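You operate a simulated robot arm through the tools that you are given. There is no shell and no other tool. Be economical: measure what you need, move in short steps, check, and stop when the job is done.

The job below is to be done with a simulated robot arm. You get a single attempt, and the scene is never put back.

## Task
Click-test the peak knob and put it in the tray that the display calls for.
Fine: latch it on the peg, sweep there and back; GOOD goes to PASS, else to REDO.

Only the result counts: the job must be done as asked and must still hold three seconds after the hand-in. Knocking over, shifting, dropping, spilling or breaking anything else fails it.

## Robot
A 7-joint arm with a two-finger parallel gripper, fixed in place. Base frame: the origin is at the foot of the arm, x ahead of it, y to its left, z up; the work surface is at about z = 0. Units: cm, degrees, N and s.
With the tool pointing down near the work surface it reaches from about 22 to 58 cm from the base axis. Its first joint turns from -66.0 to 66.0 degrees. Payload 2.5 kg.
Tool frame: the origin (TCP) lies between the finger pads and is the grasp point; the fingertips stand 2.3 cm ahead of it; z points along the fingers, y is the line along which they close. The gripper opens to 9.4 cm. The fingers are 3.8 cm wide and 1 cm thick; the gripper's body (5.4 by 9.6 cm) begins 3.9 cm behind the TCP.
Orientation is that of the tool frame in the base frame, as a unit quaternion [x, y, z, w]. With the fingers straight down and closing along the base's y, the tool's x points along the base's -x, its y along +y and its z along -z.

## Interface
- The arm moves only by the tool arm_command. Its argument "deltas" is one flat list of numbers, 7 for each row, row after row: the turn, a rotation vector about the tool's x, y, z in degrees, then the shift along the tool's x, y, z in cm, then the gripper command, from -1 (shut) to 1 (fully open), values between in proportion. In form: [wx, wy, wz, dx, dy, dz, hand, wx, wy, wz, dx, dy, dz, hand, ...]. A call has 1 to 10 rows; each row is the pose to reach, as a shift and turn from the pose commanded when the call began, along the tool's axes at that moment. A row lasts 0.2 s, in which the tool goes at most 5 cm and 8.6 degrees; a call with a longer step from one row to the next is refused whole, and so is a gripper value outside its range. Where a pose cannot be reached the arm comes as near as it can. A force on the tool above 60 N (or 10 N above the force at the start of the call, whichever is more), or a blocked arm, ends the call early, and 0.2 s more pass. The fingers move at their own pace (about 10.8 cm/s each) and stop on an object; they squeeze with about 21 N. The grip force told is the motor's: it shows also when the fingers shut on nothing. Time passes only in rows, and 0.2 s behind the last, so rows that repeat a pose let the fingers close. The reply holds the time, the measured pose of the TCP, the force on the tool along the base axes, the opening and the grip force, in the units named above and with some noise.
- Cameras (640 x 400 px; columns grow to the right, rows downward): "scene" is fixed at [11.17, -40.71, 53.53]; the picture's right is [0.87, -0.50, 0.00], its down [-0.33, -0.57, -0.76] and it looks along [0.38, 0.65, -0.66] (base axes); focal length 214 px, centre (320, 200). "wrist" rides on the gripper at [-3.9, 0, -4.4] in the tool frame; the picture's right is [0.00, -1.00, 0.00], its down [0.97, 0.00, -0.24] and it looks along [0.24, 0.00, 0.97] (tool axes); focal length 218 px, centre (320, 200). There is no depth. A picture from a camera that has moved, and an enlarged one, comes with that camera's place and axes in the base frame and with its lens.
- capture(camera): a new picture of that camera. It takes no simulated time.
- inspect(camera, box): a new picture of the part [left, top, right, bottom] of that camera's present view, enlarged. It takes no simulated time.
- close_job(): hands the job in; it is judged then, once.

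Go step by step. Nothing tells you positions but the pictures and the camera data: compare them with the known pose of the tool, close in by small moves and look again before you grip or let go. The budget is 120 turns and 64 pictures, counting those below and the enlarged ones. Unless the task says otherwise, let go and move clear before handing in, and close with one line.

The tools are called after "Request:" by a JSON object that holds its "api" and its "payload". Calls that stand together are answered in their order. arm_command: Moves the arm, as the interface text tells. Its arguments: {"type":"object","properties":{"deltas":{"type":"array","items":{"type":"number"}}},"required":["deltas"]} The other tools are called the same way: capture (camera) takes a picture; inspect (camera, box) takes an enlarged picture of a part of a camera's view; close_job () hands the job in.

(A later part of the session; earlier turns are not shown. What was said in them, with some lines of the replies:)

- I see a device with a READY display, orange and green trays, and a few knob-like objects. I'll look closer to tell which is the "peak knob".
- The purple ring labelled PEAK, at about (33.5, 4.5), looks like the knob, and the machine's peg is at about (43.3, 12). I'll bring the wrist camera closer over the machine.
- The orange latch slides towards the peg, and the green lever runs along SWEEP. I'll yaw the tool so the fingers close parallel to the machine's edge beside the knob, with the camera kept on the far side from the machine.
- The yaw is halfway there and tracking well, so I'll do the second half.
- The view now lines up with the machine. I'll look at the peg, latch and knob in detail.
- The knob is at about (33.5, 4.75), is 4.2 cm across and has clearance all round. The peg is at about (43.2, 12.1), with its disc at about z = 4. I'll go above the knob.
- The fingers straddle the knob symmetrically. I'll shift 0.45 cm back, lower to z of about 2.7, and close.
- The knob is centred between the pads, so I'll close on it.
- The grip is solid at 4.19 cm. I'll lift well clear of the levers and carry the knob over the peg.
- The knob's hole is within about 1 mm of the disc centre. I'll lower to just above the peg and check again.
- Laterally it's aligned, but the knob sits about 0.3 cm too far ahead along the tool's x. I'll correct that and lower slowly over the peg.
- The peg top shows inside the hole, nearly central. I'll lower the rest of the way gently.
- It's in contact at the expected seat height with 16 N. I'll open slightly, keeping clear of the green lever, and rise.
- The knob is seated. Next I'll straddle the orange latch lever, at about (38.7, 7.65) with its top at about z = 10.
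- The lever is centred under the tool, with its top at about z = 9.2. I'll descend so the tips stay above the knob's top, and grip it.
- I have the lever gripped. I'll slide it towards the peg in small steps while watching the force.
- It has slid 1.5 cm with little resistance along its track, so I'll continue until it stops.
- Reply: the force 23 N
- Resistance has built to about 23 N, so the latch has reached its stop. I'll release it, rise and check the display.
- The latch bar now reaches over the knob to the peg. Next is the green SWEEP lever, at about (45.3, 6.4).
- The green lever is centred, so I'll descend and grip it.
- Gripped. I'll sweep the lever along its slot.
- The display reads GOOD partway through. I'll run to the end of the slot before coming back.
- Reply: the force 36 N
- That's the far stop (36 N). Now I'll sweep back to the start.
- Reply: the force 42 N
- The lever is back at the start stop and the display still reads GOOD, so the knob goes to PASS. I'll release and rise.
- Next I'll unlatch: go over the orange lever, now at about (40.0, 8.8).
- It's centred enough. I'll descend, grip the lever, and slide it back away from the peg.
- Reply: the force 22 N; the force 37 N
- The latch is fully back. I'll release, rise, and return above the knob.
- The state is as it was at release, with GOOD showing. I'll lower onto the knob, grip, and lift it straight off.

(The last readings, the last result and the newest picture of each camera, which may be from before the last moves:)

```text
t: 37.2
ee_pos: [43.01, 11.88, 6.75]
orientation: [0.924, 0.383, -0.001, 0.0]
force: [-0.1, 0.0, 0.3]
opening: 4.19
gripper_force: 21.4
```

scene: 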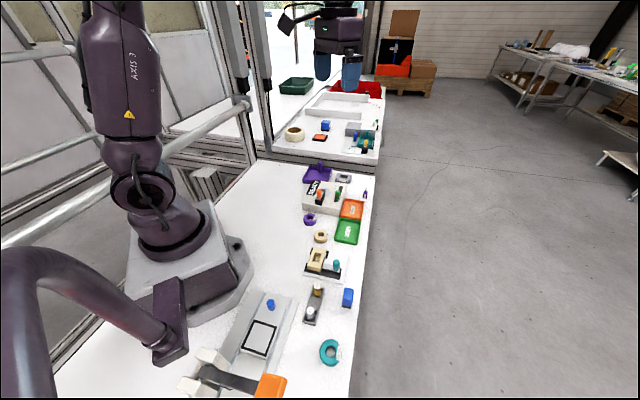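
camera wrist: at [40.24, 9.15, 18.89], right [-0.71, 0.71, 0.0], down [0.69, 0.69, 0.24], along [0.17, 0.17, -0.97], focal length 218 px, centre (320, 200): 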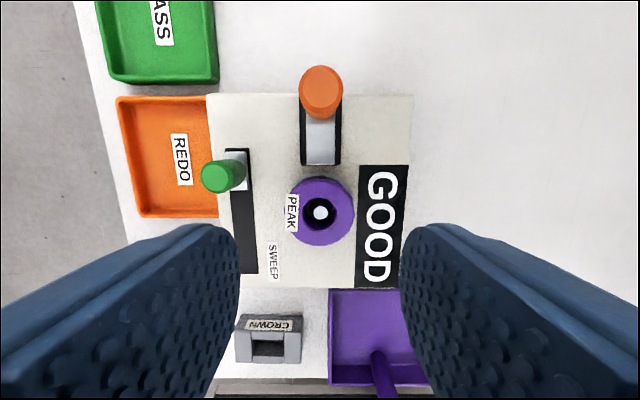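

Gripped at 4.19 again. I'll lift it off and carry it high to the PASS tray at about (41.85, -6), turning the tool 90° on the way so the fingers open along the tray's long side.

Request:
{"api": "arm_command", "payload": {"deltas": [0, 0, 0, 0, 0, -1.5, -1, 0, 0, 0, 0, 0, -5, -1, 0, 0, 0, 0, 0, -8.3, -1, 0, 0, -8, -1.92, 1.69, -8.3, -1, 0, 0, -16, -3.84, 3.37, -8.3, -1, 0, 0, -24, -5.76, 5.06, -8.3, -1, 0, 0, -32, -7.69, 6.75, -8.3, -1, 0, 0, -40, -9.61, 8.44, -8.3, -1, 0, 0, -48, -11.53, 10.12, -8.3, -1, 0, 0, -56, -13.45, 11.81, -8.3, -1]}}

Request:
{"api": "arm_command", "payload": {"deltas": [0, 0, -8.5, 0, 0, 0, -1, 0, 0, -17, 0, 0, 0, -1, 0, 0, -25.5, 0, 0, 0, -1, 0, 0, -34, 0, 0, 0, -1, 0, 0, -34, 0, 0, 0, -1]}}

Request:
{"api": "capture", "payload": {"camera": "wrist"}}

Request:
{"api": "inspect", "payload": {"camera": "scene", "box": [290, 160, 390, 260]}}

```text
t: 39.4
ee_pos: [41.74, -6.06, 14.99]
orientation: [0.635, 0.773, 0.0, 0.001]
force: [-0.3, 0.0, -0.4]
opening: 4.18
gripper_force: 20.7
```

```text
t: 40.6
ee_pos: [41.65, -6.07, 14.94]
orientation: [0.382, 0.924, 0.001, -0.001]
force: [-0.3, 0.2, -0.7]
opening: 4.2
gripper_force: 21.1
```

```text
21 pictures are left
camera wrist: at [44.49, -8.7, 19.35], right [-0.71, -0.71, 0.0], down [-0.69, 0.69, 0.24], along [-0.17, 0.17, -0.97], focal length 218 px, centre (320, 200)
```

wrist: 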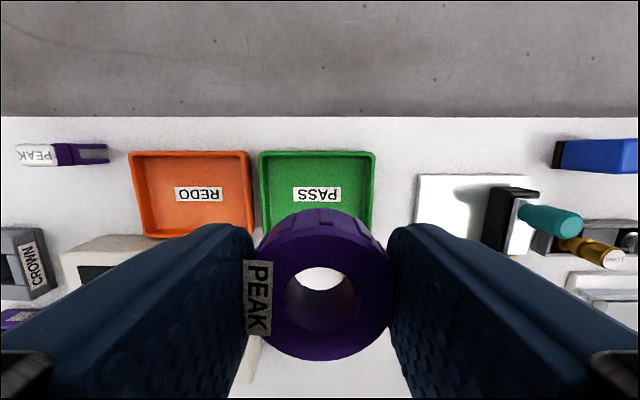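

```text
4.00 times, centred on (340, 210) of scene
camera zoom: at [11.17, -40.71, 53.53], right [0.87, -0.5, 0.0], down [-0.33, -0.57, -0.76], along [0.38, 0.65, -0.66], focal length 858 px, centre (240, 160)
```

zoom: 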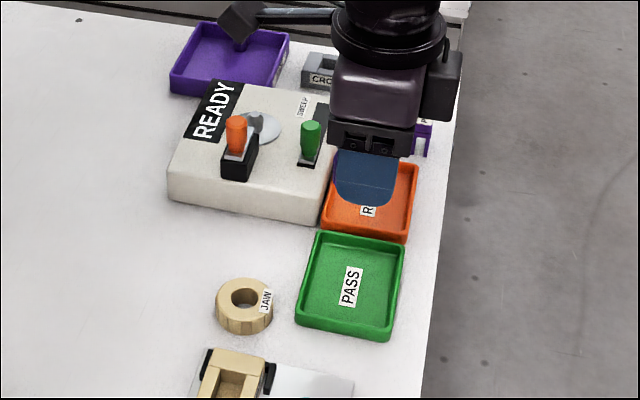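

The knob is above the PASS tray. A small correction of about 0.4 cm inward and 0.2 cm sideways is needed before lowering.

Request:
{"api": "arm_command", "payload": {"deltas": [0, 0, 0, 0.4, 0.2, 3, -1, 0, 0, 0, 0.4, 0.2, 6, -1, 0, 0, 0, 0.4, 0.2, 8.5, -1, 0, 0, 0, 0.4, 0.2, 8.5, -1]}}

Request:
{"api": "capture", "payload": {"camera": "wrist"}}

Request:
{"api": "inspect", "payload": {"camera": "scene", "box": [290, 160, 390, 260]}}

```text
t: 41.6
ee_pos: [41.52, -5.52, 6.3]
orientation: [0.383, 0.924, 0.0, 0.0]
force: [0.4, -0.3, 0.5]
opening: 4.19
gripper_force: 20.3
```

```text
19 pictures are left
camera wrist: at [44.36, -8.31, 10.79], right [-0.71, -0.71, 0.0], down [-0.69, 0.69, 0.24], along [-0.17, 0.17, -0.97], focal length 218 px, centre (320, 200)
```

wrist: 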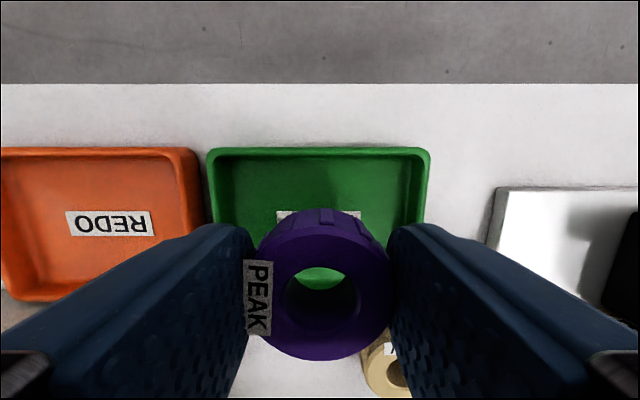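

```text
4.00 times, centred on (340, 210) of scene
camera zoom: at [11.17, -40.71, 53.53], right [0.87, -0.5, 0.0], down [-0.33, -0.57, -0.76], along [0.38, 0.65, -0.66], focal length 858 px, centre (240, 160)
```

zoom: 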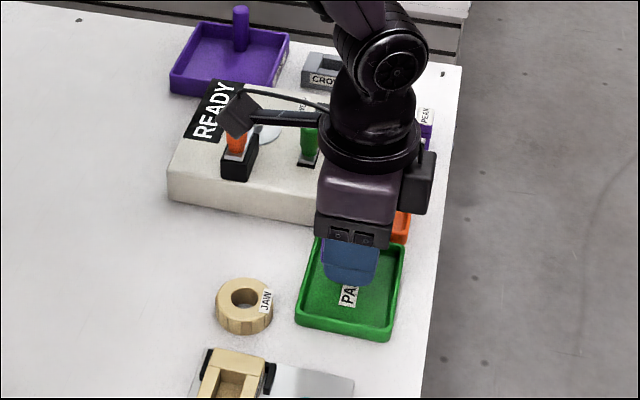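

It's well centred in the tray. I'll lower it to the floor.

Request:
{"api": "arm_command", "payload": {"deltas": [0, 0, 0, 0.1, 0, 1.2, -1, 0, 0, 0, 0.1, 0, 2.2, -1, 0, 0, 0, 0.1, 0, 2.8, -1, 0, 0, 0, 0.1, 0, 3.1, -1]}}

```text
t: 42.6
ee_pos: [41.54, -5.56, 3.26]
orientation: [0.383, 0.924, 0.0, -0.001]
force: [-0.6, -0.1, -0.4]
opening: 4.18
gripper_force: 20.6
```

Request:
{"api": "arm_command", "payload": {"deltas": [0, 0, 0, 0, 0, 0.1, -1, 0, 0, 0, 0, 0, 0.2, -1, 0, 0, 0, 0, 0, 0.3, -1]}}

```text
t: 43.4
ee_pos: [41.57, -5.59, 3.15]
orientation: [0.383, 0.924, 0.0, 0.0]
force: [-5.7, -0.2, 15.1]
opening: 4.2
gripper_force: 20.9
```

The knob rests on the tray floor with 15 N of contact. I'll open a little, then rise straight up.

Request:
{"api": "arm_command", "payload": {"deltas": [0, 0, 0, 0, 0, -0.2, -1, 0, 0, 0, 0, 0, -0.2, 0.1, 0, 0, 0, 0, 0, -0.2, 0.1, 0, 0, 0, 0, 0, -0.2, 0.1, 0, 0, 0, 0, 0, -3, 0.1, 0, 0, 0, 0, 0, -7, 0.1, 0, 0, 0, 0, 0, -11, 0.1, 0, 0, 0, 0, 0, -15, 0.1, 0, 0, 0, 0, 0, -15, 0.1]}}

Request:
{"api": "capture", "payload": {"camera": "wrist"}}

Request:
{"api": "inspect", "payload": {"camera": "scene", "box": [290, 160, 390, 260]}}

```text
t: 45.4
ee_pos: [41.63, -5.48, 18.15]
orientation: [0.382, 0.924, 0.0, 0.0]
force: [-0.3, -0.9, -0.4]
opening: 5.16
gripper_force: 0.0
```

```text
17 pictures are left
camera wrist: at [44.37, -8.21, 22.48], right [-0.71, -0.71, 0.0], down [-0.69, 0.69, 0.24], along [-0.17, 0.17, -0.97], focal length 218 px, centre (320, 200)
```

wrist: 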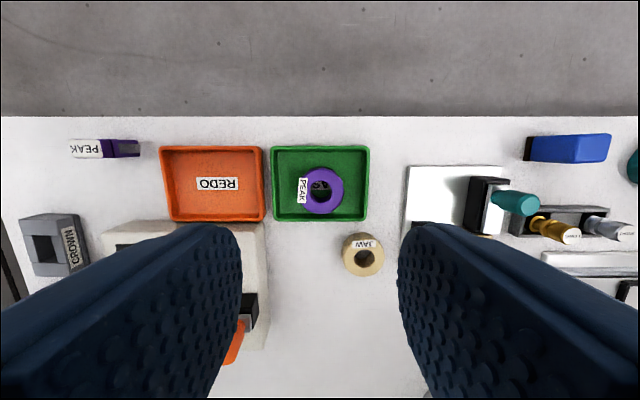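

```text
4.00 times, centred on (340, 210) of scene
camera zoom: at [11.17, -40.71, 53.53], right [0.87, -0.5, 0.0], down [-0.33, -0.57, -0.76], along [0.38, 0.65, -0.66], focal length 858 px, centre (240, 160)
```

zoom: 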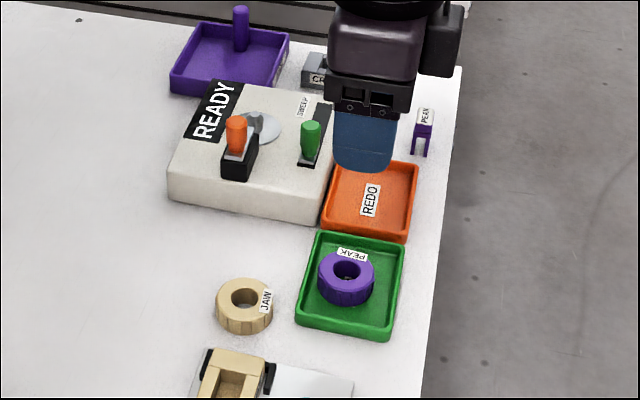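

The peak knob lies flat inside the PASS tray, the gripper is clear, and everything else looks undisturbed. I'll hand in.

Request:
{"api": "close_job", "payload": {}}

```text
The job is handed in.
```

The peak knob tested GOOD: latched on the peg and swept there and back. It's now in the PASS tray, and the job is handed in.
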